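You operate a simulated robot arm through the tools that you are given. There is no shell and no other tool. Be economical: measure what you need, move in short steps, check, and stop when the job is done.

You are at the controls of a simulated two-armed robot. One attempt, no reset.

## Task
On the top of the blending table, fold the grey rag in half, so that it is half as long.

It is judged by the outcome, as a careful person would: the job done as asked, and still so three seconds after it is handed in. It fails if anything else is knocked over, pushed out of place, dropped, spilled or broken. Flat cloth is picked up by pressing the open fingertips on it (5 to 10 N) and closing them slowly along it; thin cloth reads only 2 to 8 mm in the jaws.

## Robot
Two 7-joint arms with two-finger parallel grippers on one trunk, on a base that drives. Base frame: it is fixed to the floor where the robot stands at the start and does not move with it; the origin is under the middle of the robot, x ahead of it, y to its left, z up. Readings come in m, rad, newtons and seconds.
The left shoulder is at the start at [0.07, 0.163, 1.07], the right one opposite. Places, roughly: top of the blending table [0.7, -0.2, 0.8]. Payload 3.43 kg a hand.
The tool frame of a hand sits at the grasp point between the pads (the TCP): z along the fingers, y along the line on which they close. The tips reach 0.034 m beyond it. The gripper opens to 0.128 m. The fingers are 0.024 m wide and 0.012 m thick; the gripper's body (0.048 by 0.13 m) begins 0.096 m behind the TCP.
Orientation is that of the tool frame in the base frame, as [roll, pitch, yaw] about the fixed x, y, z axes, in that order (R = Rz(yaw) Ry(pitch) Rx(roll)). With the fingers straight down and closing along the base's y, the tool's x points along the base's -x, its y along +y and its z along -z.

## Interface
- The arms move only by the tool play_rows. It takes "left_increments", "right_increments" or both (then of equal length, played together; a hand with none holds still); each is a list of rows, each a list of 7 numbers: the shift along the tool's x, y, z in units of 400 mm (1.0 is 400 mm), then the turn, a rotation vector about the tool's x, y, z in units of 45 degrees (1.0 is 45 degrees), then the opening, from 0 (shut) to 1 (fully open). In form: [[x, y, z, ax, ay, az, claw], ...]. A call has 1 to 8 rows; each row is the pose to reach, as a shift and turn from the pose commanded when the call began, along the tool's axes at that moment. A call with a number of a shift or a turn outside -1 to 1 is refused whole. A row lasts 0.2 s, in which the tool goes at most 0.05 m and 0.15 rad; a call with a longer step from one row to the next is refused whole, and so is a gripper value outside its range. Where a pose cannot be reached the arm comes as near as it can. A force on the tool above 40 N (or 10 N above the force at the start of the call, whichever is more), or a blocked arm, ends the call early, and 0.2 s more pass. Each finger travels about 0.153 m/s and halts on what it meets, pressing with about 33 N; the grip force reading is that of the motor and also rises with nothing between the fingers. The clock runs only during rows and for 0.2 s after the last one: add rows that repeat a pose to give the fingers time. It gives the time, the measured TCP pose, the force on the tool (base axes), the opening and the grip force at its end, in the units of the frame above (readings bear some noise), and new pictures: "views" is both (left out), scene, wrist or none (wrist: the cameras of the hands that moved).
- Cameras (640 x 400 px; columns grow to the right, rows downward): "scene" is now at [0.1364, 0.0162, 1.2962]; the picture's right is [0.16, -0.99, -0.00], its down [-0.57, -0.10, -0.81] and it looks along [0.80, 0.13, -0.58] (base axes); focal length 259 px, centre (320, 200). "left" rides on the left gripper at [0.076, 0.011, -0.16] in its tool frame; the picture's right is [-0.15, 0.99, 0.00], its down [-0.88, -0.13, -0.46] and it looks along [-0.45, -0.07, 0.89] (tool axes); focal length 234 px, centre (320, 200). "right" rides on the right gripper at [0.076, -0.011, -0.16] in its tool frame; the picture's right is [0.15, 0.99, 0.00], its down [-0.88, 0.13, -0.46] and it looks along [-0.45, 0.07, 0.89] (tool axes); focal length 234 px, centre (320, 200). There is no depth. A picture from a camera that has moved, and an enlarged one, comes with that camera's place and axes in the base frame and with its lens.
- lift_body(by): slides the trunk up (or, below 0, down) by that many m; the arms and the scene camera ride with it, the base frame stays. It gives what a move gives, with no picture.
- roll_base(legs): drives the robot by 1 to 6 legs, each [ahead, left, turn to the left] in m, m and rad, along the robot's own axes; the way and the turn of a leg run together, so that a leg with both is an arc; at most 1.5 m and 3.142 rad a leg. The arms and the cameras ride along, it lands a little off, and it stops where it bumps. It gives what a move gives, and a new picture of the scene camera.
- head_to(pan, tilt): turns the head with the scene camera to pan (to the left, within 1.501 rad either way) and tilt (down, from -0.506 to 1.204), counted from straight ahead of the robot. It gives what a move gives, and a new picture of the scene camera.
- close_up(camera, box): a new picture of the part [left, top, right, bottom] of that camera's present view, enlarged. The clock stands still meanwhile.
- sign_off(): hands the job in; it is judged then, once.

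Go step by step. Nothing tells you exact positions but the pictures and the camera data: compare them with the known pose of the tool, close in by small moves and look again before you grip or let go. The budget is 120 turns and 170 pictures, counting those below and the enlarged ones. Unless the task says otherwise, let go and move clear before handing in, and close with one line.

The tools are called as a command line: name --argument value ..., lists and objects as JSON in quotes. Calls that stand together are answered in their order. play_rows: Moves the arms, as the interface text tells. Its arguments: {"type":"object","properties":{"left_increments":{"type":"array","items":{"type":"array","items":{"type":"number"}}},"right_increments":{"type":"array","items":{"type":"array","items":{"type":"number"}}},"views":{"type":"string","enum":["both","scene","wrist","none"]}},"required":[]} The other tools are called the same way: lift_body (by) slides the trunk up or down; roll_base (legs) drives the base; head_to (pan, tilt) turns the head that bears the scene camera; close_up (camera, box) takes an enlarged picture of a part of a camera's view; sign_off () hands the job in.

At the start:

```text
time: 0.0
left_position: [0.6925, 0.2483, 0.9927]
left_tcp_rot: [3.141, 0.001, -3.139]
left_force: [0.2, -0.1, 0.2]
left_grip_width: 0.1281
left_grasp_force: 0.0
right_position: [0.682, -0.2598, 1.0316]
right_tcp_rot: [3.141, -0.001, -3.141]
right_force: [1.1, 0.3, -0.8]
right_grip_width: 0.1282
right_grasp_force: 0.1
trunk travel left (down, up): [-0.55, 0.39]
robot x, y, heading: [-0.0025, -0.0003, 0.006]
head pan, tilt: [0.166, 0.621]
```

scene: 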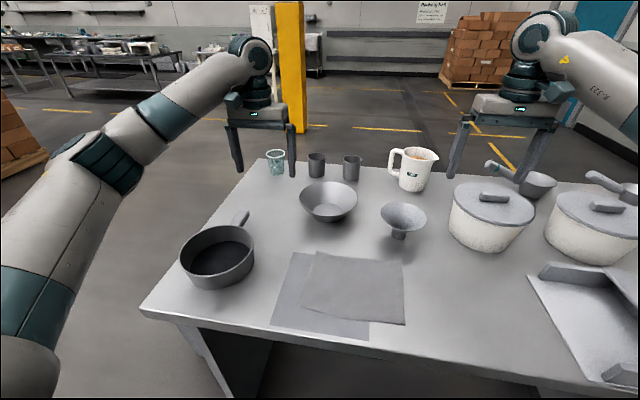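
right: 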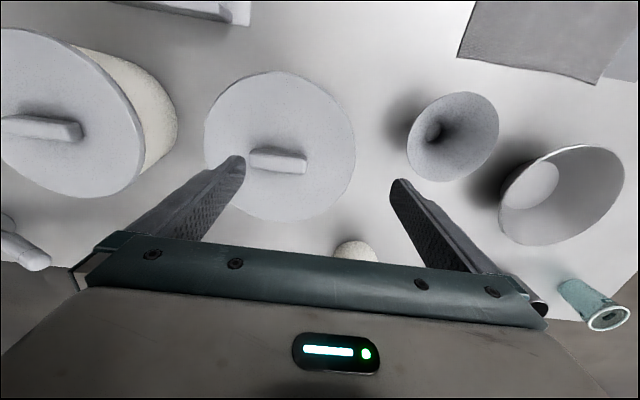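
left: 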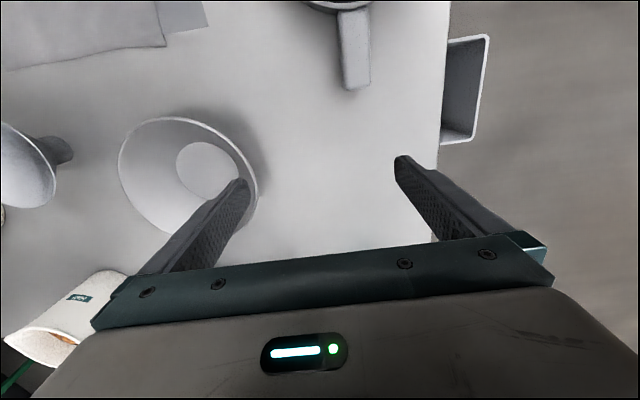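

I see a grey cloth lying partly over a lighter grey sheet near the front edge of the table. I'll take an enlarged look at it.

close_up --camera "scene" --box '[240, 220, 440, 350]'

head_to --pan 0.0 --tilt 0.95

```text
3.08 times, centred on (340, 285) of scene
camera zoom: at [0.1364, 0.0162, 1.2962], right [0.16, -0.99, 0.0], down [-0.57, -0.1, -0.81], along [0.8, 0.13, -0.58], focal length 796 px, centre (258, -62)
```

zoom: 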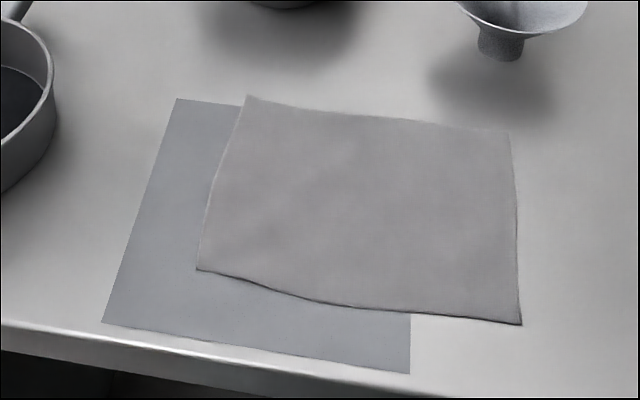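

```text
time: 0.8
left_position: [0.692, 0.2477, 0.9939]
left_tcp_rot: [-3.14, 0.001, -3.141]
left_force: [0.5, -0.1, -0.9]
left_grip_width: 0.128
left_grasp_force: 0.0
right_position: [0.6815, -0.2595, 1.0315]
right_tcp_rot: [3.14, 0.002, 3.14]
right_force: [0.2, -0.5, 0.4]
right_grip_width: 0.1279
right_grasp_force: 0.1
trunk travel left (down, up): [-0.55, 0.39]
robot x, y, heading: [0.0032, -0.0006, -0.005]
head pan, tilt: [0.0, 0.949]
camera scene: at [0.1226, 0.0018, 1.2697], right [0.0, -1.0, 0.0], down [-0.81, 0.0, -0.58], along [0.58, 0.0, -0.81], focal length 259 px, centre (320, 200)
```

scene: 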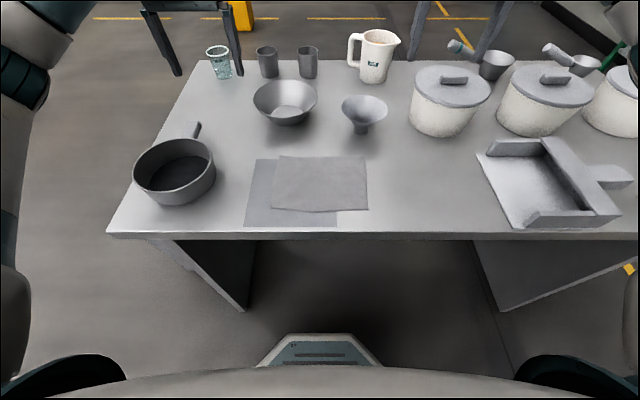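

The rag spans roughly x 0.44–0.61, y -0.11–0.105, so its long side runs along y. I plan to lift the right edge by its two corners with both hands and lay it on the left edge. First I'll measure it more finely.

close_up --camera "scene" --box '[240, 140, 400, 240]'

```text
4.00 times, centred on (320, 190) of scene
camera zoom: at [0.1226, 0.0018, 1.2697], right [0.0, -1.0, 0.0], down [-0.81, 0.0, -0.58], along [0.58, 0.0, -0.81], focal length 1035 px, centre (320, 240)
```

zoom: 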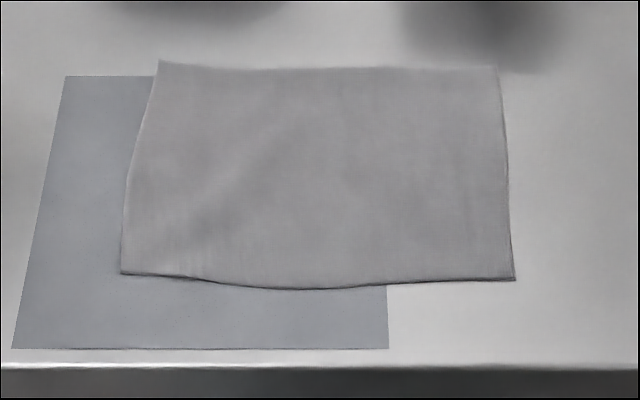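

The rag's right edge runs from about (0.437,-0.105) to (0.599,-0.112). The right hand will take the far corner and the left hand the near one, tilted slightly apart, so I'll bring both above with the jaws narrowed.

play_rows --right_increments '[[0.03, 0.053, 0.029, 0, 0.02, 0, 0.24], [0.06, 0.106, 0.058, 0, 0.04, 0, 0.24], [0.09, 0.159, 0.087, 0, 0.06, 0, 0.24], [0.12, 0.212, 0.116, 0, 0.08, 0, 0.24], [0.15, 0.265, 0.145, 0, 0.1, 0, 0.24], [0.18, 0.318, 0.174, 0, 0.12, 0, 0.24], [0.21, 0.371, 0.203, 0, 0.14, 0, 0.24], [0.241, 0.424, 0.229, 0, 0.153, 0, 0.24]]' --left_increments '[[0.075, -0.04, 0.015, 0, -0.02, 0, 0.24], [0.15, -0.08, 0.03, 0, -0.04, 0, 0.24], [0.225, -0.12, 0.045, 0, -0.06, 0, 0.24], [0.3, -0.16, 0.06, 0, -0.08, 0, 0.24], [0.375, -0.2, 0.075, 0, -0.1, 0, 0.24], [0.45, -0.24, 0.09, 0, -0.12, 0, 0.24], [0.525, -0.28, 0.105, 0, -0.14, 0, 0.24], [0.6, -0.32, 0.125, 0, -0.153, 0, 0.24]]'

```text
time: 2.6
left_position: [0.4522, 0.1187, 0.9413]
left_tcp_rot: [-3.141, 0.121, -3.141]
left_force: [0.2, 0.3, 1.0]
left_grip_width: 0.0308
left_grasp_force: 0.1
right_position: [0.5836, -0.0903, 0.9397]
right_tcp_rot: [3.141, -0.121, 3.141]
right_force: [-0.1, 0.1, -1.1]
right_grip_width: 0.0308
right_grasp_force: 0.1
trunk travel left (down, up): [-0.55, 0.39]
robot x, y, heading: [0.0033, 0.0001, -0.0]
head pan, tilt: [0.0, 0.949]
camera scene: at [0.1222, 0.0018, 1.2697], right [0.0, -1.0, 0.0], down [-0.81, 0.0, -0.58], along [0.58, 0.0, -0.81], focal length 259 px, centre (320, 200)
camera right: at [0.5275, -0.1014, 1.1091], right [-0.15, 0.99, 0.02], down [0.93, 0.13, 0.35], along [0.34, 0.07, -0.94], focal length 234 px, centre (320, 200)
camera left: at [0.3566, 0.1308, 1.0914], right [0.14, 0.99, 0.02], down [0.82, -0.13, 0.56], along [0.55, -0.07, -0.83], focal length 234 px, centre (320, 200)
```

scene: 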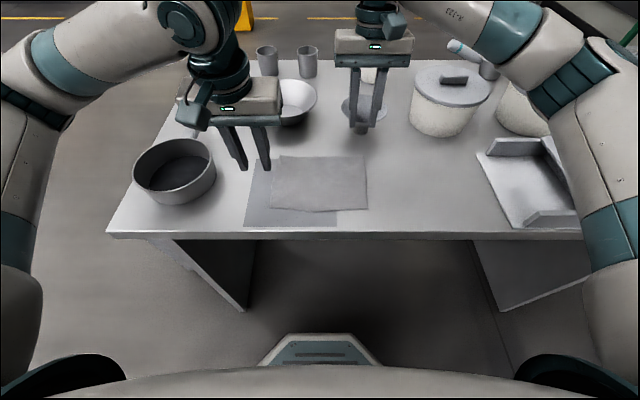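
right: 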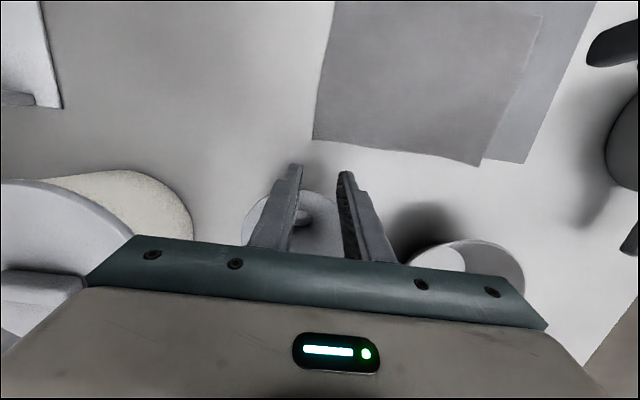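
left: 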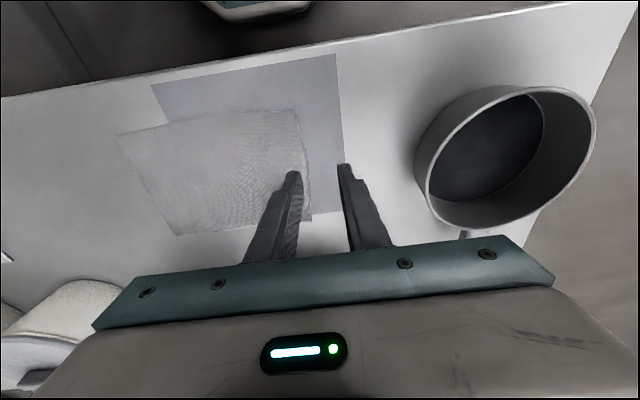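

Triangulating between cameras puts the cloth surface nearer z≈0.838, with the right corners at about (0.556,-0.101) and (0.408,-0.095). I'll move both hands above those corners, still clear of the cloth.

play_rows --right_increments '[[0.03, 0.008, 0, 0, 0, 0, 0.24], [0.06, 0.015, 0, 0, 0, 0, 0.24], [0.09, 0.023, 0, 0, 0, 0, 0.24], [0.09, 0.023, 0, 0, 0, 0, 0.24], [0.09, 0.023, 0, 0, 0, 0, 0.24], [0.09, 0.023, 0.04, 0, 0, 0, 0.24], [0.09, 0.023, 0.08, 0, 0, 0, 0.24], [0.09, 0.023, 0.124, 0, 0, 0, 0.24]]' --left_increments '[[0.05, 0, 0, 0, 0, 0, 0.24], [0.089, -0.09, 0, 0, 0, 0, 0.24], [0.089, -0.19, 0, 0, 0, 0, 0.24], [0.089, -0.29, 0, 0, 0, 0, 0.24], [0.089, -0.39, 0, 0, 0, 0, 0.24], [0.089, -0.4875, 0, 0, 0, 0, 0.24], [0.089, -0.4875, 0.05, 0, 0, 0, 0.24], [0.089, -0.4875, 0.105, 0, 0, 0, 0.24]]'

```text
time: 4.4
left_position: [0.4225, -0.0767, 0.8975]
left_tcp_rot: [3.14, 0.119, -3.139]
left_force: [0.0, 0.2, 0.7]
left_grip_width: 0.0305
left_grasp_force: 0.0
right_position: [0.542, -0.0817, 0.8938]
right_tcp_rot: [3.141, -0.119, -3.142]
right_force: [0.2, 0.2, -0.7]
right_grip_width: 0.0311
right_grasp_force: 0.1
trunk travel left (down, up): [-0.55, 0.39]
robot x, y, heading: [-0.0041, -0.0008, 0.001]
head pan, tilt: [0.0, 0.949]
camera scene: at [0.123, 0.001, 1.2696], right [0.0, -1.0, 0.0], down [-0.81, 0.0, -0.58], along [0.58, 0.0, -0.81], focal length 259 px, centre (320, 200)
camera right: at [0.4861, -0.0925, 1.0635], right [-0.15, 0.99, 0.02], down [0.93, 0.13, 0.35], along [0.34, 0.07, -0.94], focal length 234 px, centre (320, 200)
camera left: at [0.3277, -0.0642, 1.046], right [0.14, 0.99, 0.02], down [0.82, -0.13, 0.56], along [0.55, -0.07, -0.83], focal length 234 px, centre (320, 200)
```

scene: 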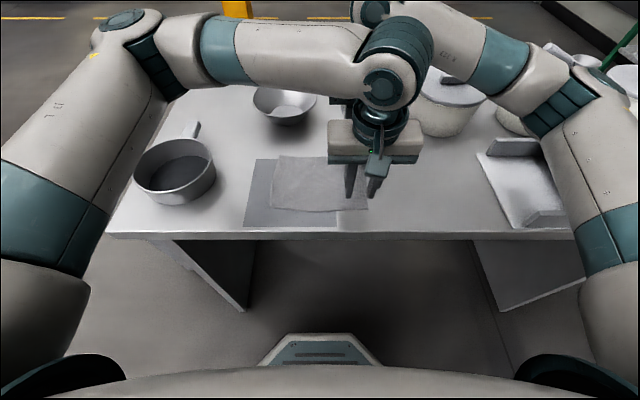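
right: 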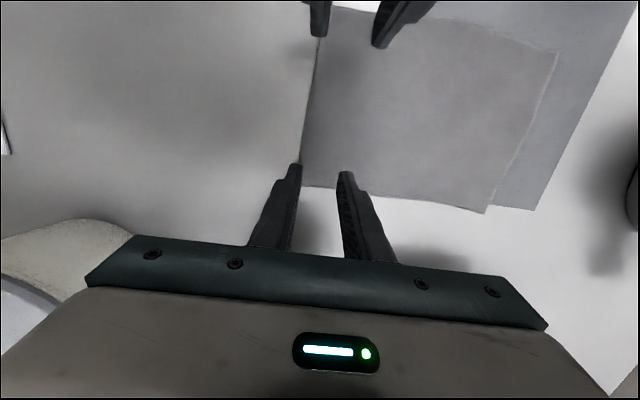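
left: 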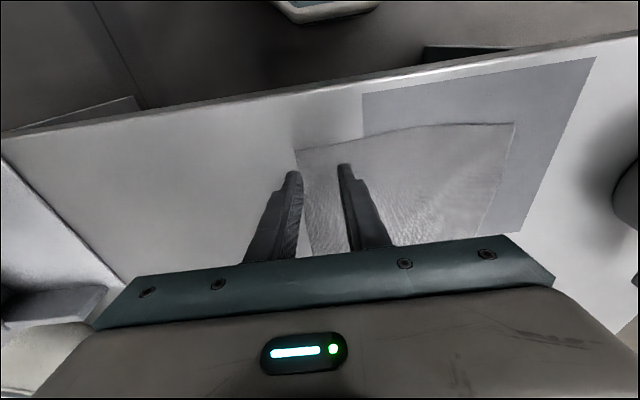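

Both hands straddle the edge as planned. I'll shift them 4 mm inward so the outer fingers lie just on the cloth, and start descending.

play_rows --right_increments '[[0, 0.011, 0, 0, 0, 0, 0.24], [0, 0.011, 0.022, 0, 0, 0, 0.24], [0, 0.011, 0.044, 0, 0, 0, 0.24], [0, 0.011, 0.044, 0, 0, 0, 0.24]]' --left_increments '[[0, 0.011, 0, 0, 0, 0, 0.24], [0, 0.011, 0.025, 0, 0, 0, 0.24], [0, 0.011, 0.05, 0, 0, 0, 0.24], [0, 0.011, 0.05, 0, 0, 0, 0.24]]' --views "wrist"

```text
time: 5.4
left_position: [0.4228, -0.0713, 0.878]
left_tcp_rot: [3.141, 0.119, -3.14]
left_force: [0.8, 0.0, 0.6]
left_grip_width: 0.0304
left_grasp_force: 0.0
right_position: [0.5414, -0.0754, 0.8766]
right_tcp_rot: [-3.14, -0.122, -3.141]
right_force: [-0.5, -0.1, -0.6]
right_grip_width: 0.0308
right_grasp_force: 0.0
trunk travel left (down, up): [-0.55, 0.39]
robot x, y, heading: [0.0026, -0.0016, -0.002]
head pan, tilt: [0.0, 0.949]
camera right: at [0.4849, -0.0867, 1.0463], right [-0.15, 0.99, 0.02], down [0.93, 0.13, 0.35], along [0.34, 0.07, -0.94], focal length 234 px, centre (320, 200)
camera left: at [0.3286, -0.0589, 1.0268], right [0.14, 0.99, 0.02], down [0.82, -0.13, 0.56], along [0.55, -0.07, -0.83], focal length 234 px, centre (320, 200)
```

right: 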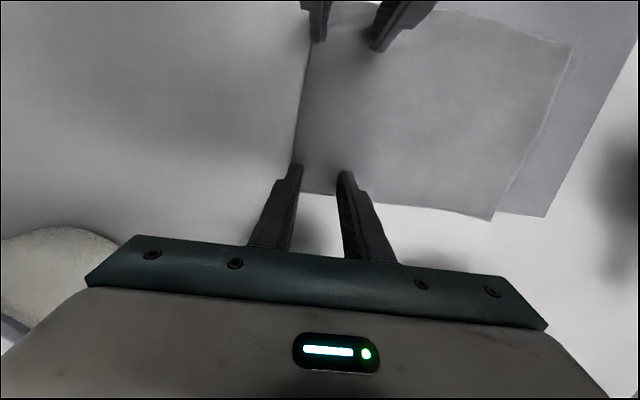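
left: 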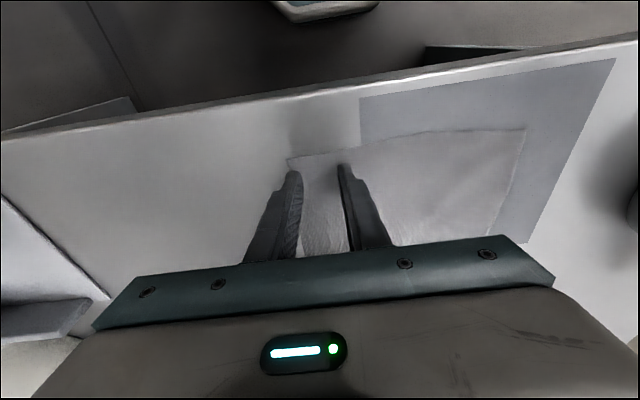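

Fingers are just above the cloth with its edge beneath the outer fingers. I'll descend slowly to feel contact.

play_rows --right_increments '[[0, 0, 0.005, 0, 0, 0, 0.24], [0, 0, 0.01, 0, 0, 0, 0.24], [0, 0, 0.01, 0, 0, 0, 0.24]]' --left_increments '[[0, 0, 0.006, 0, 0, 0, 0.24], [0, 0, 0.012, 0, 0, 0, 0.24], [0, 0, 0.012, 0, 0, 0, 0.24]]' --views "none"

```text
time: 6.2
left_position: [0.4236, -0.0704, 0.8755]
left_tcp_rot: [-3.138, 0.125, -3.14]
left_force: [3.0, 2.9, 36.6]
left_grip_width: 0.0307
left_grasp_force: 0.1
right_position: [0.5387, -0.0755, 0.8765]
right_tcp_rot: [3.141, -0.115, -3.14]
right_force: [1.8, 0.5, 16.2]
right_grip_width: 0.0307
right_grasp_force: 0.1
trunk travel left (down, up): [-0.55, 0.39]
robot x, y, heading: [0.0055, 0.0023, -0.002]
head pan, tilt: [0.0, 0.949]
```

Contact is at about z 0.876 for the TCP. I'll ease both back to roughly 8 N.

play_rows --right_increments '[[0, 0, -0.002, 0, 0, 0, 0.24], [0, 0, -0.002, 0, 0, 0, 0.24]]' --left_increments '[[0, 0, -0.006, 0, 0, 0, 0.24], [0, 0, -0.006, 0, 0, 0, 0.24]]' --views "none"

```text
time: 6.8
left_position: [0.422, -0.0717, 0.8773]
left_tcp_rot: [-3.14, 0.122, -3.14]
left_force: [4.9, -0.9, 23.4]
left_grip_width: 0.0308
left_grasp_force: 0.1
right_position: [0.5386, -0.0756, 0.8756]
right_tcp_rot: [3.141, -0.117, 3.14]
right_force: [2.6, 1.5, 24.3]
right_grip_width: 0.0307
right_grasp_force: 0.0
trunk travel left (down, up): [-0.55, 0.39]
robot x, y, heading: [-0.001, -0.0024, -0.005]
head pan, tilt: [0.0, 0.949]
```

play_rows --right_increments '[[0, 0, -0.004, 0, 0, 0, 0.24], [0, 0, -0.004, 0, 0, 0, 0.24]]' --left_increments '[[0, 0, -0.004, 0, 0, 0, 0.24], [0, 0, -0.004, 0, 0, 0, 0.24]]' --views "none"

```text
time: 7.4
left_position: [0.4217, -0.0709, 0.8774]
left_tcp_rot: [-3.141, 0.121, -3.142]
left_force: [-0.4, -0.7, 7.7]
left_grip_width: 0.0308
left_grasp_force: 0.0
right_position: [0.5391, -0.0775, 0.877]
right_tcp_rot: [-3.141, -0.118, -3.141]
right_force: [-0.5, 3.1, 16.4]
right_grip_width: 0.0308
right_grasp_force: 0.1
trunk travel left (down, up): [-0.55, 0.39]
robot x, y, heading: [-0.0028, 0.0012, 0.004]
head pan, tilt: [0.0, 0.949]
```

Left presses at about 8 N. I'll ease the right a bit and close both slowly.

play_rows --right_increments '[[0, 0, -0.0025, 0, 0, 0, 0.24], [0, 0, -0.0025, 0, 0, 0, 0.21], [0, 0, -0.0025, 0, 0, 0, 0.18], [0, 0, -0.0025, 0, 0, 0, 0.15], [0, 0, -0.0025, 0, 0, 0, 0.12], [0, 0, -0.0025, 0, 0, 0, 0.09]]' --left_increments '[[0, 0, 0, 0, 0, 0, 0.24], [0, 0, 0, 0, 0, 0, 0.21], [0, 0, 0, 0, 0, 0, 0.18], [0, 0, 0, 0, 0, 0, 0.15], [0, 0, 0, 0, 0, 0, 0.12], [0, 0, 0, 0, 0, 0, 0.09]]' --views "wrist"

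```text
time: 8.8
left_position: [0.4238, -0.0706, 0.8771]
left_tcp_rot: [-3.142, 0.12, -3.141]
left_force: [1.0, 0.0, 1.9]
left_grip_width: 0.0115
left_grasp_force: 0.1
right_position: [0.5414, -0.078, 0.8758]
right_tcp_rot: [-3.141, -0.12, -3.141]
right_force: [0.4, 0.3, 6.2]
right_grip_width: 0.0111
right_grasp_force: 0.0
trunk travel left (down, up): [-0.55, 0.39]
robot x, y, heading: [-0.0019, -0.0013, -0.004]
head pan, tilt: [0.0, 0.949]
camera right: at [0.4846, -0.088, 1.0456], right [-0.15, 0.99, 0.02], down [0.93, 0.13, 0.35], along [0.34, 0.07, -0.94], focal length 234 px, centre (320, 200)
camera left: at [0.329, -0.0592, 1.0256], right [0.14, 0.99, 0.02], down [0.82, -0.13, 0.56], along [0.55, -0.07, -0.83], focal length 234 px, centre (320, 200)
```

right: 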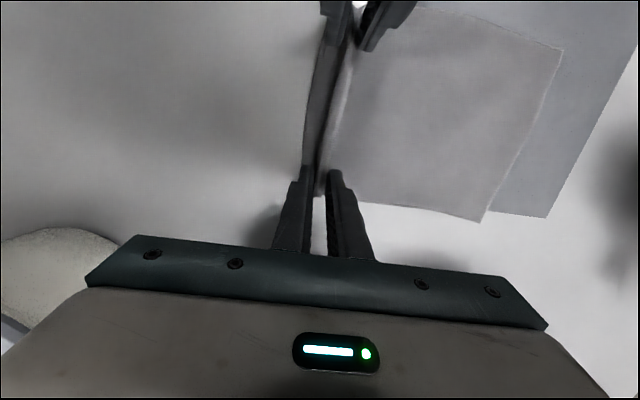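
left: 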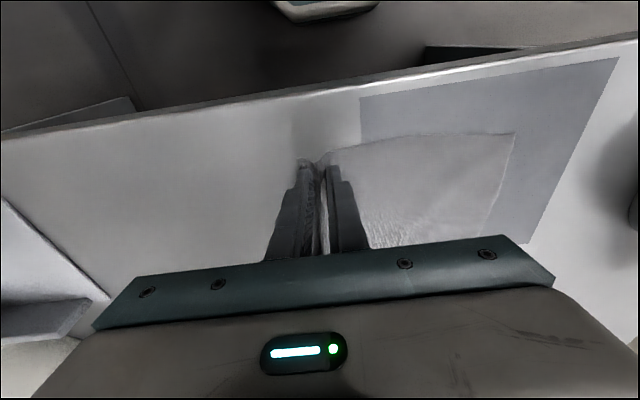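

Excellent: a ridge is rising between both pairs of fingers. I'll finish closing.

play_rows --right_increments '[[0, 0, 0, 0, 0, 0, 0.06], [0, 0, 0, 0, 0, 0, 0.03], [0, 0, 0, 0, 0, 0, 0.0], [0, 0, 0, 0, 0, 0, 0.0], [0, 0, 0, 0, 0, 0, 0.0]]' --left_increments '[[0, 0, 0.002, 0, 0, 0, 0.06], [0, 0, 0.002, 0, 0, 0, 0.03], [0, 0, 0.002, 0, 0, 0, 0.0], [0, 0, 0.002, 0, 0, 0, 0.0], [0, 0, 0.002, 0, 0, 0, 0.0]]' --views "wrist"

```text
time: 10.0
left_position: [0.4244, -0.0718, 0.877]
left_tcp_rot: [-3.138, 0.121, -3.141]
left_force: [1.2, 0.6, 13.4]
left_grip_width: 0.0023
left_grasp_force: 33.2
right_position: [0.5405, -0.0772, 0.8761]
right_tcp_rot: [-3.141, -0.121, -3.141]
right_force: [0.3, -0.2, 1.4]
right_grip_width: 0.0063
right_grasp_force: 32.8
trunk travel left (down, up): [-0.55, 0.39]
robot x, y, heading: [-0.0004, 0.003, -0.004]
head pan, tilt: [0.0, 0.949]
camera right: at [0.4844, -0.088, 1.0459], right [-0.15, 0.99, 0.02], down [0.93, 0.13, 0.35], along [0.34, 0.07, -0.94], focal length 234 px, centre (320, 200)
camera left: at [0.3294, -0.0595, 1.0252], right [0.14, 0.99, 0.02], down [0.82, -0.13, 0.56], along [0.56, -0.07, -0.83], focal length 234 px, centre (320, 200)
```

right: 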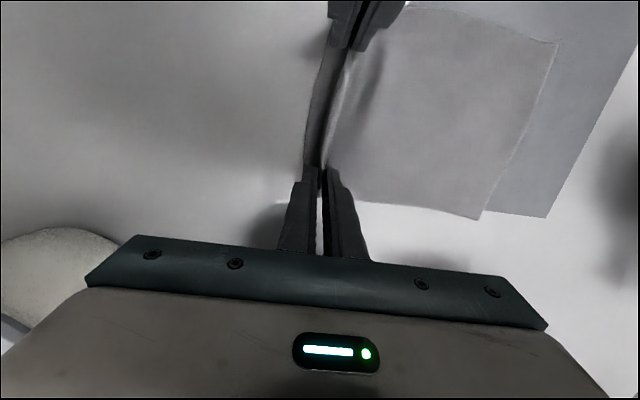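
left: 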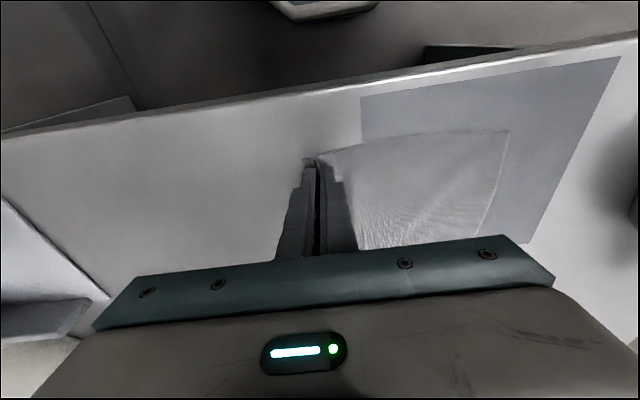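

Both jaws read cloth thickness (2.3 and 6.3 mm). I'll lift a few centimetres and check.

play_rows --right_increments '[[0, 0.01, -0.035, 0, 0, 0, 0], [0, 0.025, -0.07, 0, 0, 0, 0], [0, 0.04, -0.1, 0, 0, 0, 0]]' --left_increments '[[0, 0.01, -0.035, 0, 0, 0, 0], [0, 0.025, -0.07, 0, 0, 0, 0], [0, 0.04, -0.1, 0, 0, 0, 0]]' --views "both"

```text
time: 10.8
left_position: [0.4213, -0.055, 0.9168]
left_tcp_rot: [3.141, 0.121, -3.139]
left_force: [11.2, -1.7, 0.3]
left_grip_width: 0.002
left_grasp_force: 32.4
right_position: [0.5472, -0.0608, 0.917]
right_tcp_rot: [-3.14, -0.121, -3.141]
right_force: [-11.0, 1.3, -0.2]
right_grip_width: 0.006
right_grasp_force: 33.1
trunk travel left (down, up): [-0.55, 0.39]
robot x, y, heading: [0.0002, -0.0022, 0.003]
head pan, tilt: [0.0, 0.949]
camera scene: at [0.1222, 0.0023, 1.2696], right [0.0, -1.0, 0.0], down [-0.81, 0.0, -0.58], along [0.58, 0.0, -0.81], focal length 259 px, centre (320, 200)
camera right: at [0.4899, -0.0713, 1.0857], right [-0.15, 0.99, 0.02], down [0.93, 0.13, 0.35], along [0.34, 0.07, -0.94], focal length 234 px, centre (320, 200)
camera left: at [0.3258, -0.043, 1.065], right [0.14, 0.99, 0.02], down [0.82, -0.13, 0.56], along [0.56, -0.07, -0.83], focal length 234 px, centre (320, 200)
```

scene: 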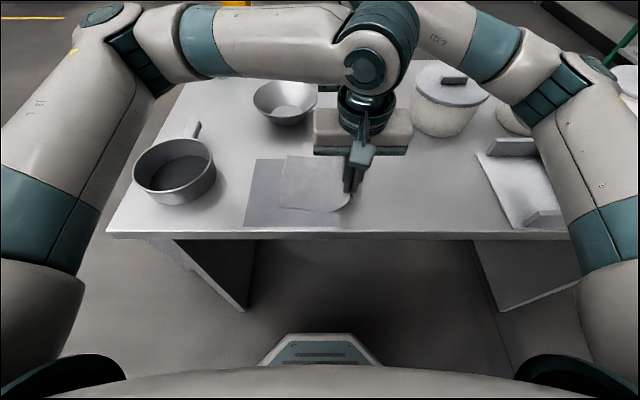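
right: 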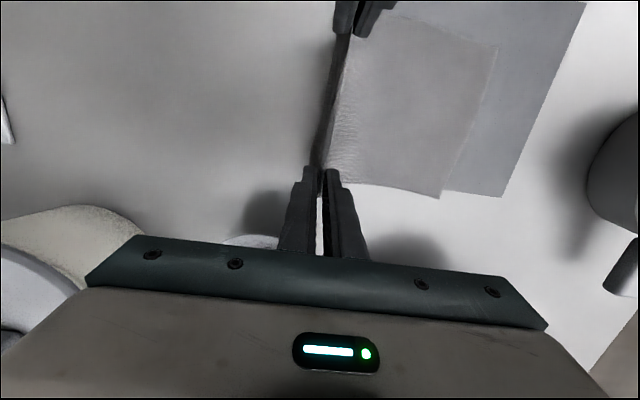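
left: 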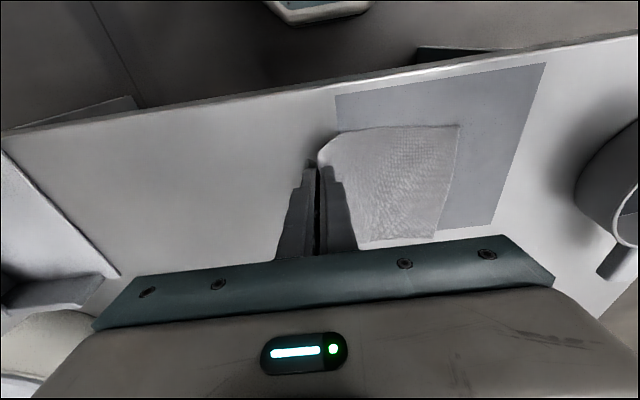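

The rag lifted well with both corners held, though the lift pulled the hands slightly apart and dragged the rag about 1.5 cm right (its left edge is now near y=0.08). I'll remove the stretch and carry the edge left in a low arc, leaning the hands so the edge ends outward.

play_rows --right_increments '[[0.012, 0.05, -0.05, 0.127, 0, 0, 0], [0.0215, 0.1125, -0.0745, 0.255, 0, 0, 0], [0.023, 0.175, -0.087, 0.38, 0, 0, 0], [0.0215, 0.225, -0.0745, 0.51, 0, 0, 0]]' --left_increments '[[-0.012, 0.05, -0.05, 0.127, 0, 0, 0], [-0.0215, 0.1125, -0.0745, 0.255, 0, 0, 0], [-0.023, 0.175, -0.087, 0.38, 0, 0, 0], [-0.0215, 0.225, -0.0745, 0.51, 0, 0, 0]]' --views "both"

```text
time: 11.8
left_position: [0.4237, 0.0378, 0.9463]
left_tcp_rot: [-2.736, 0.119, -3.139]
left_force: [0.0, 0.5, 0.3]
left_grip_width: 0.0022
left_grasp_force: 32.9
right_position: [0.5424, 0.0313, 0.9474]
right_tcp_rot: [-2.736, -0.118, 3.141]
right_force: [-0.6, -0.8, -0.1]
right_grip_width: 0.0066
right_grasp_force: 33.2
trunk travel left (down, up): [-0.55, 0.39]
robot x, y, heading: [-0.0005, -0.0007, -0.0]
head pan, tilt: [0.0, 0.949]
camera scene: at [0.1222, 0.0053, 1.2696], right [0.0, -1.0, 0.0], down [-0.81, 0.0, -0.58], along [0.58, 0.0, -0.81], focal length 259 px, centre (320, 200)
camera right: at [0.4838, 0.0838, 1.108], right [-0.19, 0.91, -0.37], down [0.92, 0.3, 0.26], along [0.35, -0.29, -0.89], focal length 234 px, centre (320, 200)
camera left: at [0.3327, 0.1112, 1.0779], right [0.19, 0.91, -0.37], down [0.82, 0.06, 0.57], along [0.54, -0.41, -0.73], focal length 234 px, centre (320, 200)
```

scene: 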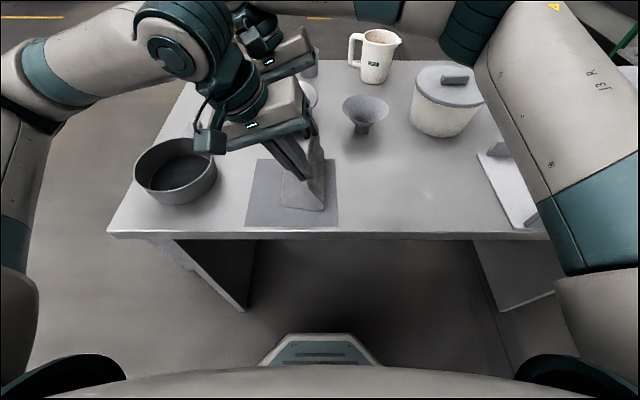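
right: 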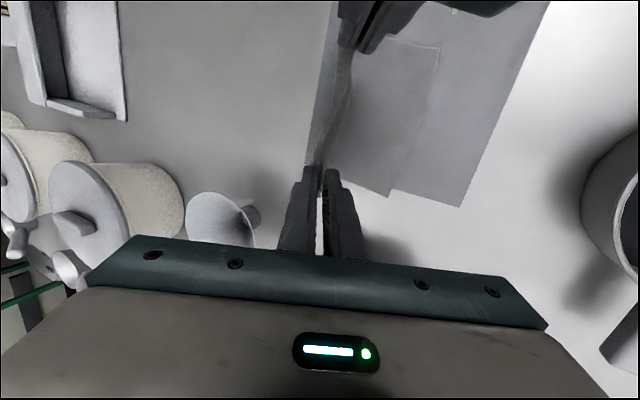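
left: 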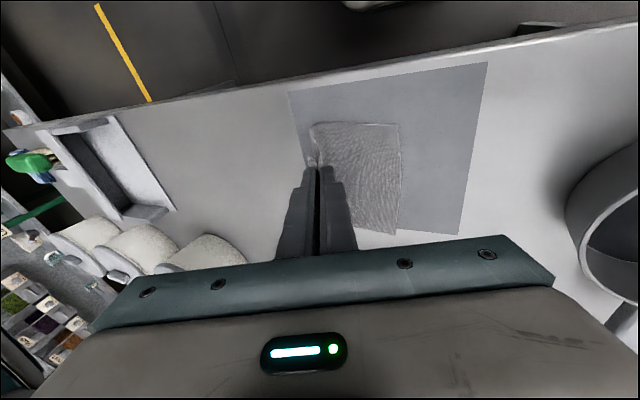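

close_up --camera "scene" --box '[230, 120, 390, 240]'

close_up --camera "right" --box '[240, 20, 480, 220]'

```text
3.33 times, centred on (310, 180) of scene
camera zoom: at [0.1222, 0.0053, 1.2696], right [0.0, -1.0, 0.0], down [-0.81, 0.0, -0.58], along [0.58, 0.0, -0.81], focal length 862 px, centre (353, 267)
```

zoom: 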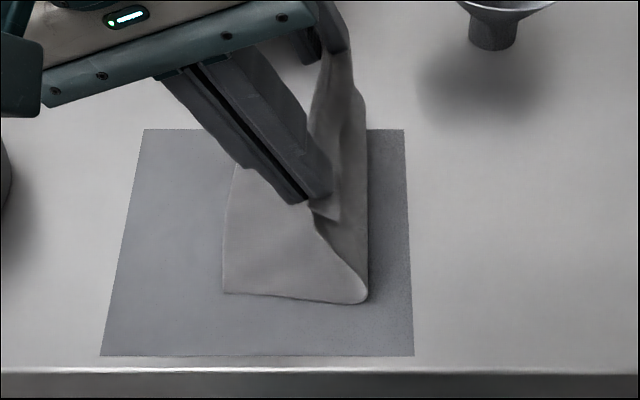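

```text
2.00 times, centred on (360, 120) of right
camera zoom: at [0.4838, 0.0838, 1.108], right [-0.19, 0.91, -0.37], down [0.92, 0.3, 0.26], along [0.35, -0.29, -0.89], focal length 468 px, centre (240, 360)
```

zoom: 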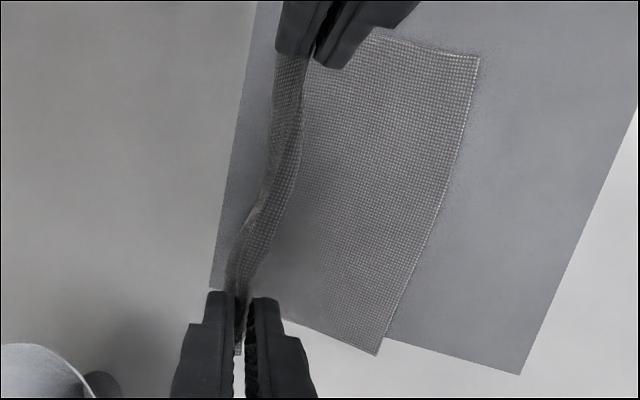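

The fold is forming nicely; left edges of the lower layer are at y≈0.083. I'll carry the held edge the rest of the way left and down, just above the lower layer.

play_rows --right_increments '[[-0.003, 0.05, 0.006, 0.02, 0, 0, 0], [-0.006, 0.1, 0.011, 0.04, 0, 0, 0], [-0.0127, 0.149, 0.05, 0.06, 0, 0, 0], [-0.0127, 0.149, 0.05, 0.06, 0, 0, 0], [-0.018, 0.174, 0.08, 0.06, 0, 0, 0], [-0.018, 0.174, 0.08, 0.06, 0, 0, 0]]' --left_increments '[[0.003, 0.05, 0.006, 0.02, 0, 0, 0], [0.006, 0.1, 0.011, 0.04, 0, 0, 0], [0.0127, 0.145, 0.05, 0.06, 0, 0, 0], [0.0127, 0.145, 0.05, 0.06, 0, 0, 0], [0.018, 0.165, 0.084, 0.06, 0, 0, 0], [0.018, 0.165, 0.084, 0.06, 0, 0, 0]]' --views "both"

close_up --camera "scene" --box '[230, 120, 390, 240]'

close_up --camera "right" --box '[240, 20, 480, 220]'

```text
time: 13.2
left_position: [0.4238, 0.0832, 0.8895]
left_tcp_rot: [-2.693, 0.119, -3.14]
left_force: [-0.9, -0.3, -0.5]
left_grip_width: 0.0021
left_grasp_force: 33.2
right_position: [0.5426, 0.0798, 0.8912]
right_tcp_rot: [-2.694, -0.121, 3.141]
right_force: [-0.9, -0.9, 0.6]
right_grip_width: 0.0062
right_grasp_force: 33.7
trunk travel left (down, up): [-0.55, 0.39]
robot x, y, heading: [-0.0027, -0.0035, 0.003]
head pan, tilt: [0.0, 0.949]
camera scene: at [0.122, 0.0013, 1.2697], right [0.0, -1.0, 0.0], down [-0.81, 0.0, -0.58], along [0.58, 0.0, -0.81], focal length 259 px, centre (320, 200)
camera right: at [0.4846, 0.1402, 1.0482], right [-0.2, 0.89, -0.41], down [0.92, 0.32, 0.25], along [0.35, -0.33, -0.88], focal length 234 px, centre (320, 200)
camera left: at [0.3313, 0.1629, 1.0184], right [0.2, 0.89, -0.41], down [0.82, 0.08, 0.57], along [0.54, -0.44, -0.71], focal length 234 px, centre (320, 200)
```

scene: 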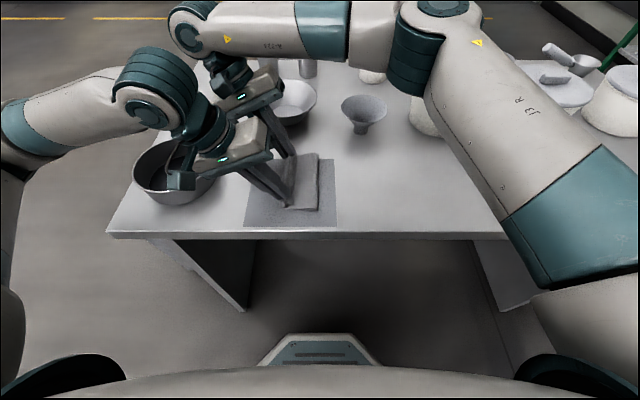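
right: 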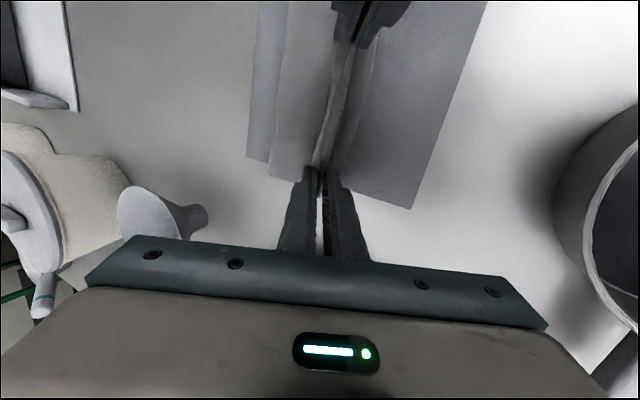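
left: 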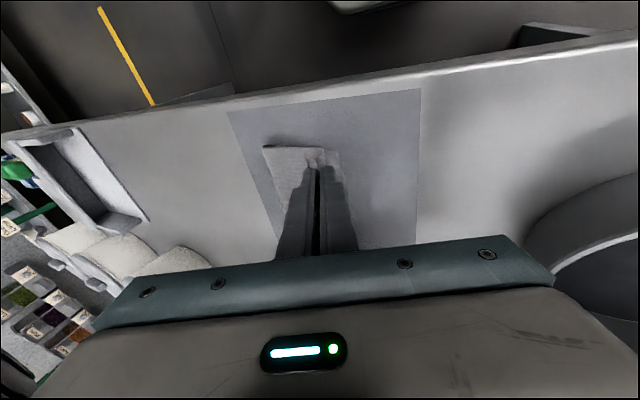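

```text
3.33 times, centred on (310, 180) of scene
camera zoom: at [0.122, 0.0013, 1.2697], right [0.0, -1.0, 0.0], down [-0.81, 0.0, -0.58], along [0.58, 0.0, -0.81], focal length 862 px, centre (353, 267)
```

zoom: 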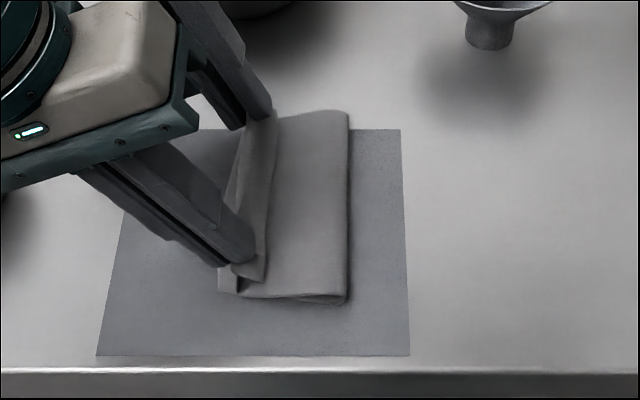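

```text
2.00 times, centred on (360, 120) of right
camera zoom: at [0.4846, 0.1402, 1.0482], right [-0.2, 0.89, -0.41], down [0.92, 0.32, 0.25], along [0.35, -0.33, -0.88], focal length 468 px, centre (240, 360)
```

zoom: 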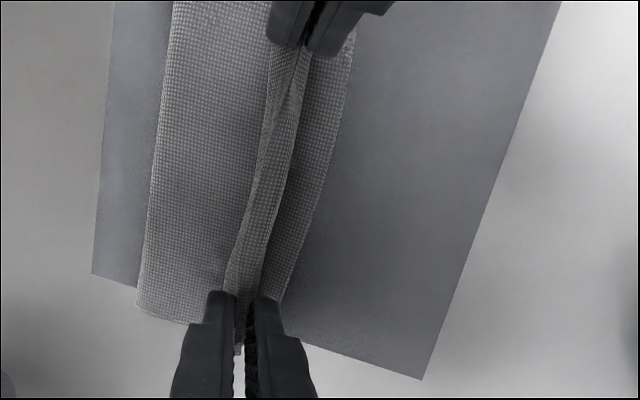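

The rag is folded over, with the edge near the left edges. I'll open both jaws a little to release and see how the held hem relaxes.

play_rows --right_increments '[[0, 0, 0.005, 0, 0, 0, 0.05], [0, 0, 0.005, 0, 0, 0, 0.1], [0, 0, 0.005, 0, 0, 0, 0.15], [0, 0, 0.005, 0, 0, 0, 0.15]]' --left_increments '[[0, 0, 0.005, 0, 0, 0, 0.05], [0, 0, 0.005, 0, 0, 0, 0.1], [0, 0, 0.005, 0, 0, 0, 0.15], [0, 0, 0.005, 0, 0, 0, 0.15]]' --views "none"

close_up --camera "scene" --box '[230, 120, 390, 240]'

close_up --camera "right" --box '[240, 20, 480, 220]'

```text
time: 14.2
left_position: [0.4252, 0.0818, 0.889]
left_tcp_rot: [-2.692, 0.121, -3.141]
left_force: [0.3, -0.2, -0.1]
left_grip_width: 0.0191
left_grasp_force: 0.2
right_position: [0.5422, 0.0792, 0.8888]
right_tcp_rot: [-2.693, -0.12, 3.141]
right_force: [-0.3, 0.2, 0.4]
right_grip_width: 0.0192
right_grasp_force: 0.0
trunk travel left (down, up): [-0.55, 0.39]
robot x, y, heading: [-0.0009, 0.0008, 0.005]
head pan, tilt: [0.0, 0.949]
```

```text
3.33 times, centred on (310, 180) of scene
camera zoom: at [0.1224, 0.0019, 1.2696], right [0.0, -1.0, 0.0], down [-0.81, 0.0, -0.58], along [0.58, 0.0, -0.81], focal length 862 px, centre (353, 267)
```

zoom: 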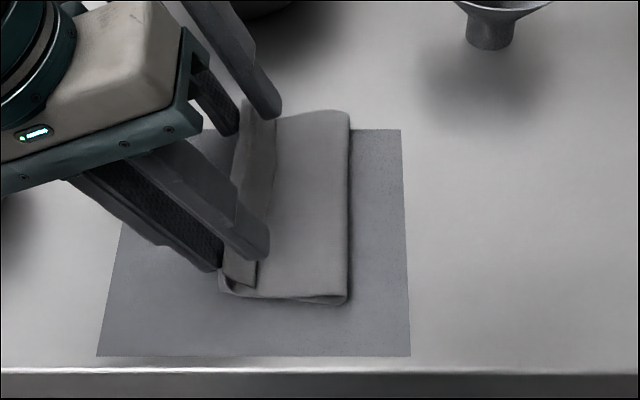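

```text
2.00 times, centred on (360, 120) of right
camera zoom: at [0.4839, 0.1396, 1.0463], right [-0.2, 0.89, -0.41], down [0.92, 0.31, 0.25], along [0.35, -0.33, -0.88], focal length 468 px, centre (240, 360)
```

zoom: 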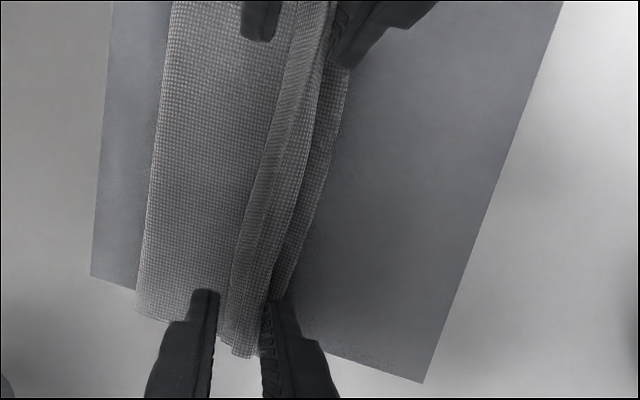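

Released. A roughly 2 cm hem turned back on top along the left edge. I'll retract, stand the hands upright with wider jaws, then sweep the hem open to the left with the inner fingers.

play_rows --right_increments '[[0, 0, -0.05, 0, 0, 0, 0.15], [0, 0, -0.1, 0, 0, 0, 0.15], [0.003, -0.014, -0.097, -0.15, 0, 0, 0.2], [0.006, -0.028, -0.094, -0.3, 0, 0, 0.3], [0.009, -0.042, -0.09, -0.45, 0, 0, 0.39], [0.0123, -0.056, -0.087, -0.57, 0, 0, 0.39], [0.0123, -0.056, -0.087, -0.57, 0, 0, 0.39]]' --left_increments '[[0, 0, -0.05, 0, 0, 0, 0.15], [0, 0, -0.1, 0, 0, 0, 0.15], [-0.003, -0.014, -0.097, -0.15, 0, 0, 0.2], [-0.006, -0.028, -0.094, -0.3, 0, 0, 0.3], [-0.009, -0.042, -0.09, -0.45, 0, 0, 0.39], [-0.0123, -0.056, -0.087, -0.57, 0, 0, 0.39], [-0.0123, -0.056, -0.087, -0.57, 0, 0, 0.39]]' --views "wrist"

close_up --camera "scene" --box '[230, 120, 390, 240]'

close_up --camera "right" --box '[240, 20, 480, 220]'

```text
time: 15.8
left_position: [0.4243, 0.0781, 0.9287]
left_tcp_rot: [3.141, 0.12, -3.14]
left_force: [0.3, 0.6, 0.5]
left_grip_width: 0.0498
left_grasp_force: 0.0
right_position: [0.5407, 0.0761, 0.9301]
right_tcp_rot: [3.141, -0.12, 3.141]
right_force: [0.6, 0.2, -0.2]
right_grip_width: 0.0498
right_grasp_force: 0.0
trunk travel left (down, up): [-0.55, 0.39]
robot x, y, heading: [0.0017, -0.001, -0.002]
head pan, tilt: [0.0, 0.949]
camera right: at [0.485, 0.0652, 1.0992], right [-0.15, 0.99, 0.02], down [0.93, 0.13, 0.35], along [0.34, 0.07, -0.94], focal length 234 px, centre (320, 200)
camera left: at [0.3295, 0.0898, 1.0769], right [0.14, 0.99, 0.02], down [0.82, -0.13, 0.56], along [0.55, -0.07, -0.83], focal length 234 px, centre (320, 200)
```

right: 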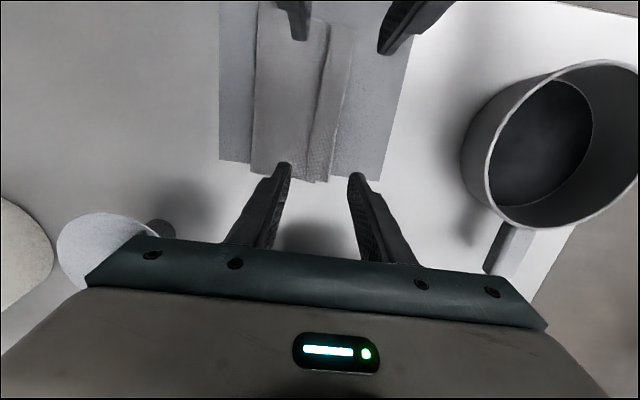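
left: 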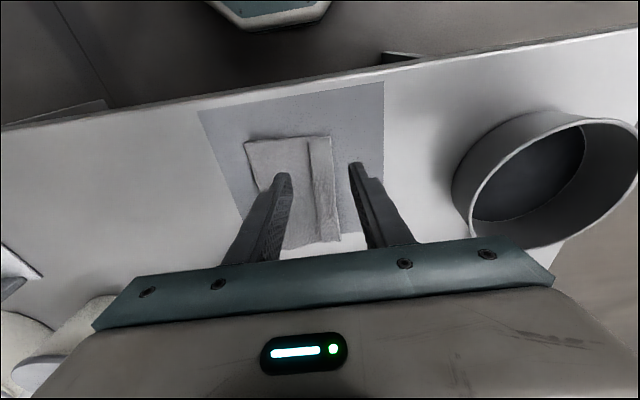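

```text
3.33 times, centred on (310, 180) of scene
camera zoom: at [0.1223, 0.0033, 1.2696], right [0.0, -1.0, 0.0], down [-0.81, 0.0, -0.58], along [0.58, 0.0, -0.81], focal length 862 px, centre (353, 267)
```

zoom: 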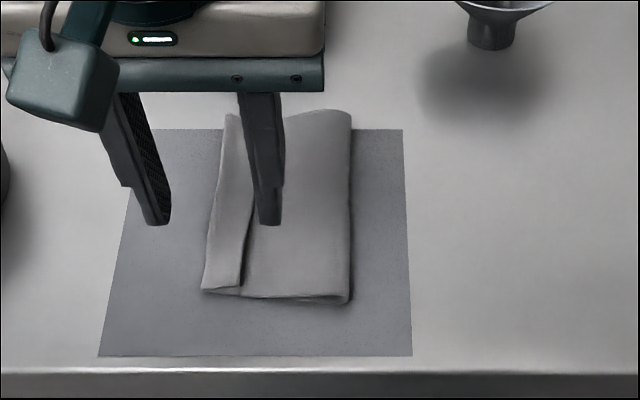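

```text
2.00 times, centred on (360, 120) of right
camera zoom: at [0.485, 0.0652, 1.0992], right [-0.15, 0.99, 0.02], down [0.93, 0.13, 0.35], along [0.34, 0.07, -0.94], focal length 468 px, centre (240, 360)
```

zoom: 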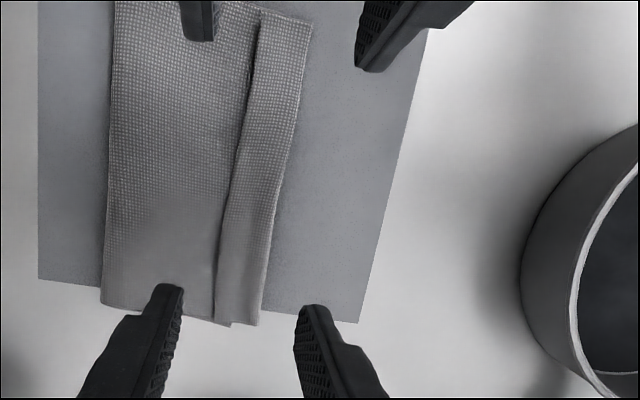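

The hem strip (y 0.067–0.092) lies on top with its free edge facing right. I'll lower the inner fingertips to just right of that edge.

play_rows --right_increments '[[-0.004, 0.0175, 0.035, 0, 0, 0, 0.39], [-0.009, 0.0175, 0.075, 0, 0, 0, 0.39], [-0.0146, 0.0175, 0.1207, 0, 0, 0, 0.39], [-0.0146, 0.0175, 0.1207, 0, 0, 0, 0.39]]' --left_increments '[[0.004, 0.0175, 0.035, 0, 0, 0, 0.39], [0.009, 0.0175, 0.075, 0, 0, 0, 0.39], [0.0142, 0.0175, 0.117, 0, 0, 0, 0.39], [0.0142, 0.0175, 0.117, 0, 0, 0, 0.39]]' --views "none"

close_up --camera "right" --box '[240, 20, 480, 220]'

close_up --camera "left" --box '[200, 90, 440, 270]'

```text
time: 16.8
left_position: [0.4249, 0.0832, 0.8822]
left_tcp_rot: [3.141, 0.121, -3.141]
left_force: [-0.6, -1.0, 0.5]
left_grip_width: 0.0496
left_grasp_force: 0.0
right_position: [0.5413, 0.0801, 0.8821]
right_tcp_rot: [3.141, -0.121, -3.141]
right_force: [-0.4, 0.1, -0.1]
right_grip_width: 0.0499
right_grasp_force: 0.1
trunk travel left (down, up): [-0.55, 0.39]
robot x, y, heading: [-0.0016, 0.0025, 0.001]
head pan, tilt: [0.0, 0.949]
```

```text
2.00 times, centred on (360, 120) of right
camera zoom: at [0.485, 0.0701, 1.0512], right [-0.15, 0.99, 0.02], down [0.93, 0.13, 0.35], along [0.34, 0.07, -0.94], focal length 468 px, centre (240, 360)
```

zoom: 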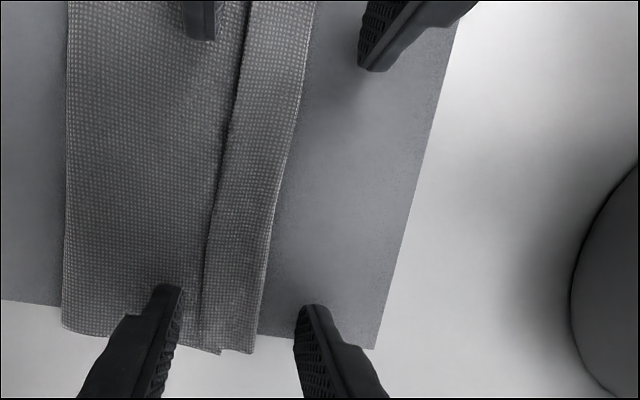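

```text
2.22 times, centred on (320, 180) of left
camera zoom: at [0.3295, 0.0956, 1.0307], right [0.14, 0.99, 0.02], down [0.82, -0.13, 0.56], along [0.55, -0.07, -0.83], focal length 520 px, centre (320, 244)
```

zoom: 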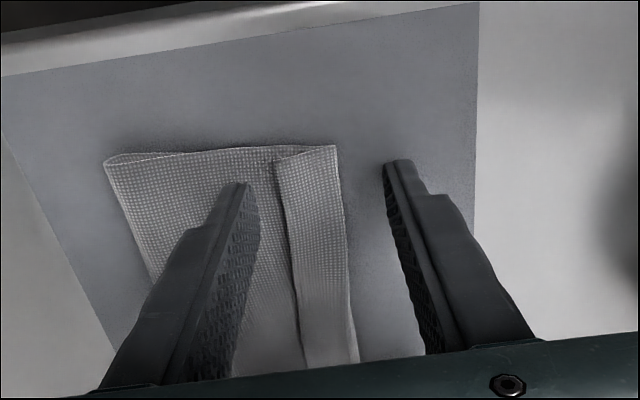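

Fingers sit right of the hem's free edge. I'll lower slightly and sweep left with a gentle rise to flip the hem open.

play_rows --right_increments '[[0, 0, 0.006, 0, 0, 0, 0.39], [0, 0.02, 0.006, 0, 0, 0, 0.39], [0, 0.04, 0.004, 0, 0, 0, 0.39], [0, 0.06, -0.002, 0, 0, 0, 0.39], [0, 0.08, -0.01, 0, 0, 0, 0.39]]' --left_increments '[[0, 0, 0.006, 0, 0, 0, 0.39], [0, 0.02, 0.006, 0, 0, 0, 0.39], [0, 0.04, 0.004, 0, 0, 0, 0.39], [0, 0.06, -0.002, 0, 0, 0, 0.39], [0, 0.08, -0.01, 0, 0, 0, 0.39]]' --views "none"

close_up --camera "right" --box '[240, 20, 480, 220]'

close_up --camera "left" --box '[200, 90, 440, 270]'

```text
time: 18.0
left_position: [0.424, 0.1166, 0.8854]
left_tcp_rot: [-3.139, 0.12, -3.14]
left_force: [-0.3, 0.5, 1.1]
left_grip_width: 0.0498
left_grasp_force: 0.0
right_position: [0.5414, 0.1154, 0.8845]
right_tcp_rot: [-3.141, -0.12, -3.141]
right_force: [-0.2, 0.3, 0.2]
right_grip_width: 0.0502
right_grasp_force: 0.0
trunk travel left (down, up): [-0.55, 0.39]
robot x, y, heading: [0.0002, -0.0044, -0.002]
head pan, tilt: [0.0, 0.949]
```

```text
2.00 times, centred on (360, 120) of right
camera zoom: at [0.4856, 0.1041, 1.0543], right [-0.15, 0.99, 0.02], down [0.93, 0.13, 0.35], along [0.34, 0.07, -0.94], focal length 468 px, centre (240, 360)
```

zoom: 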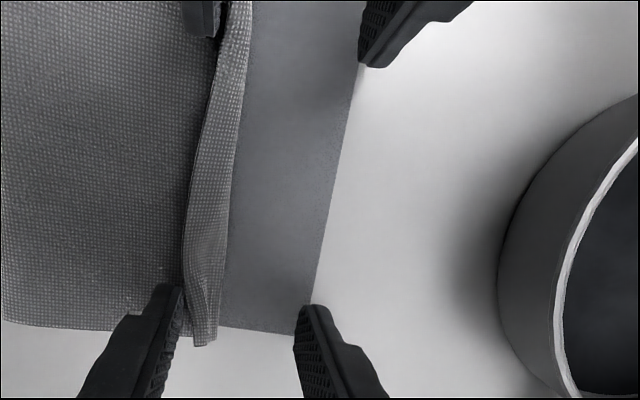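

```text
2.22 times, centred on (320, 180) of left
camera zoom: at [0.3292, 0.1291, 1.0347], right [0.14, 0.99, 0.02], down [0.82, -0.13, 0.56], along [0.55, -0.07, -0.83], focal length 520 px, centre (320, 244)
```

zoom: 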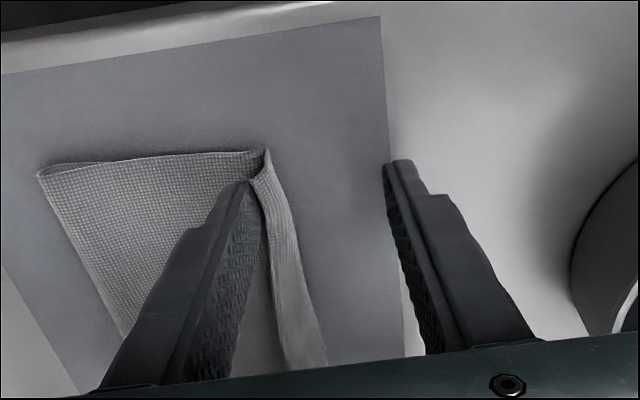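

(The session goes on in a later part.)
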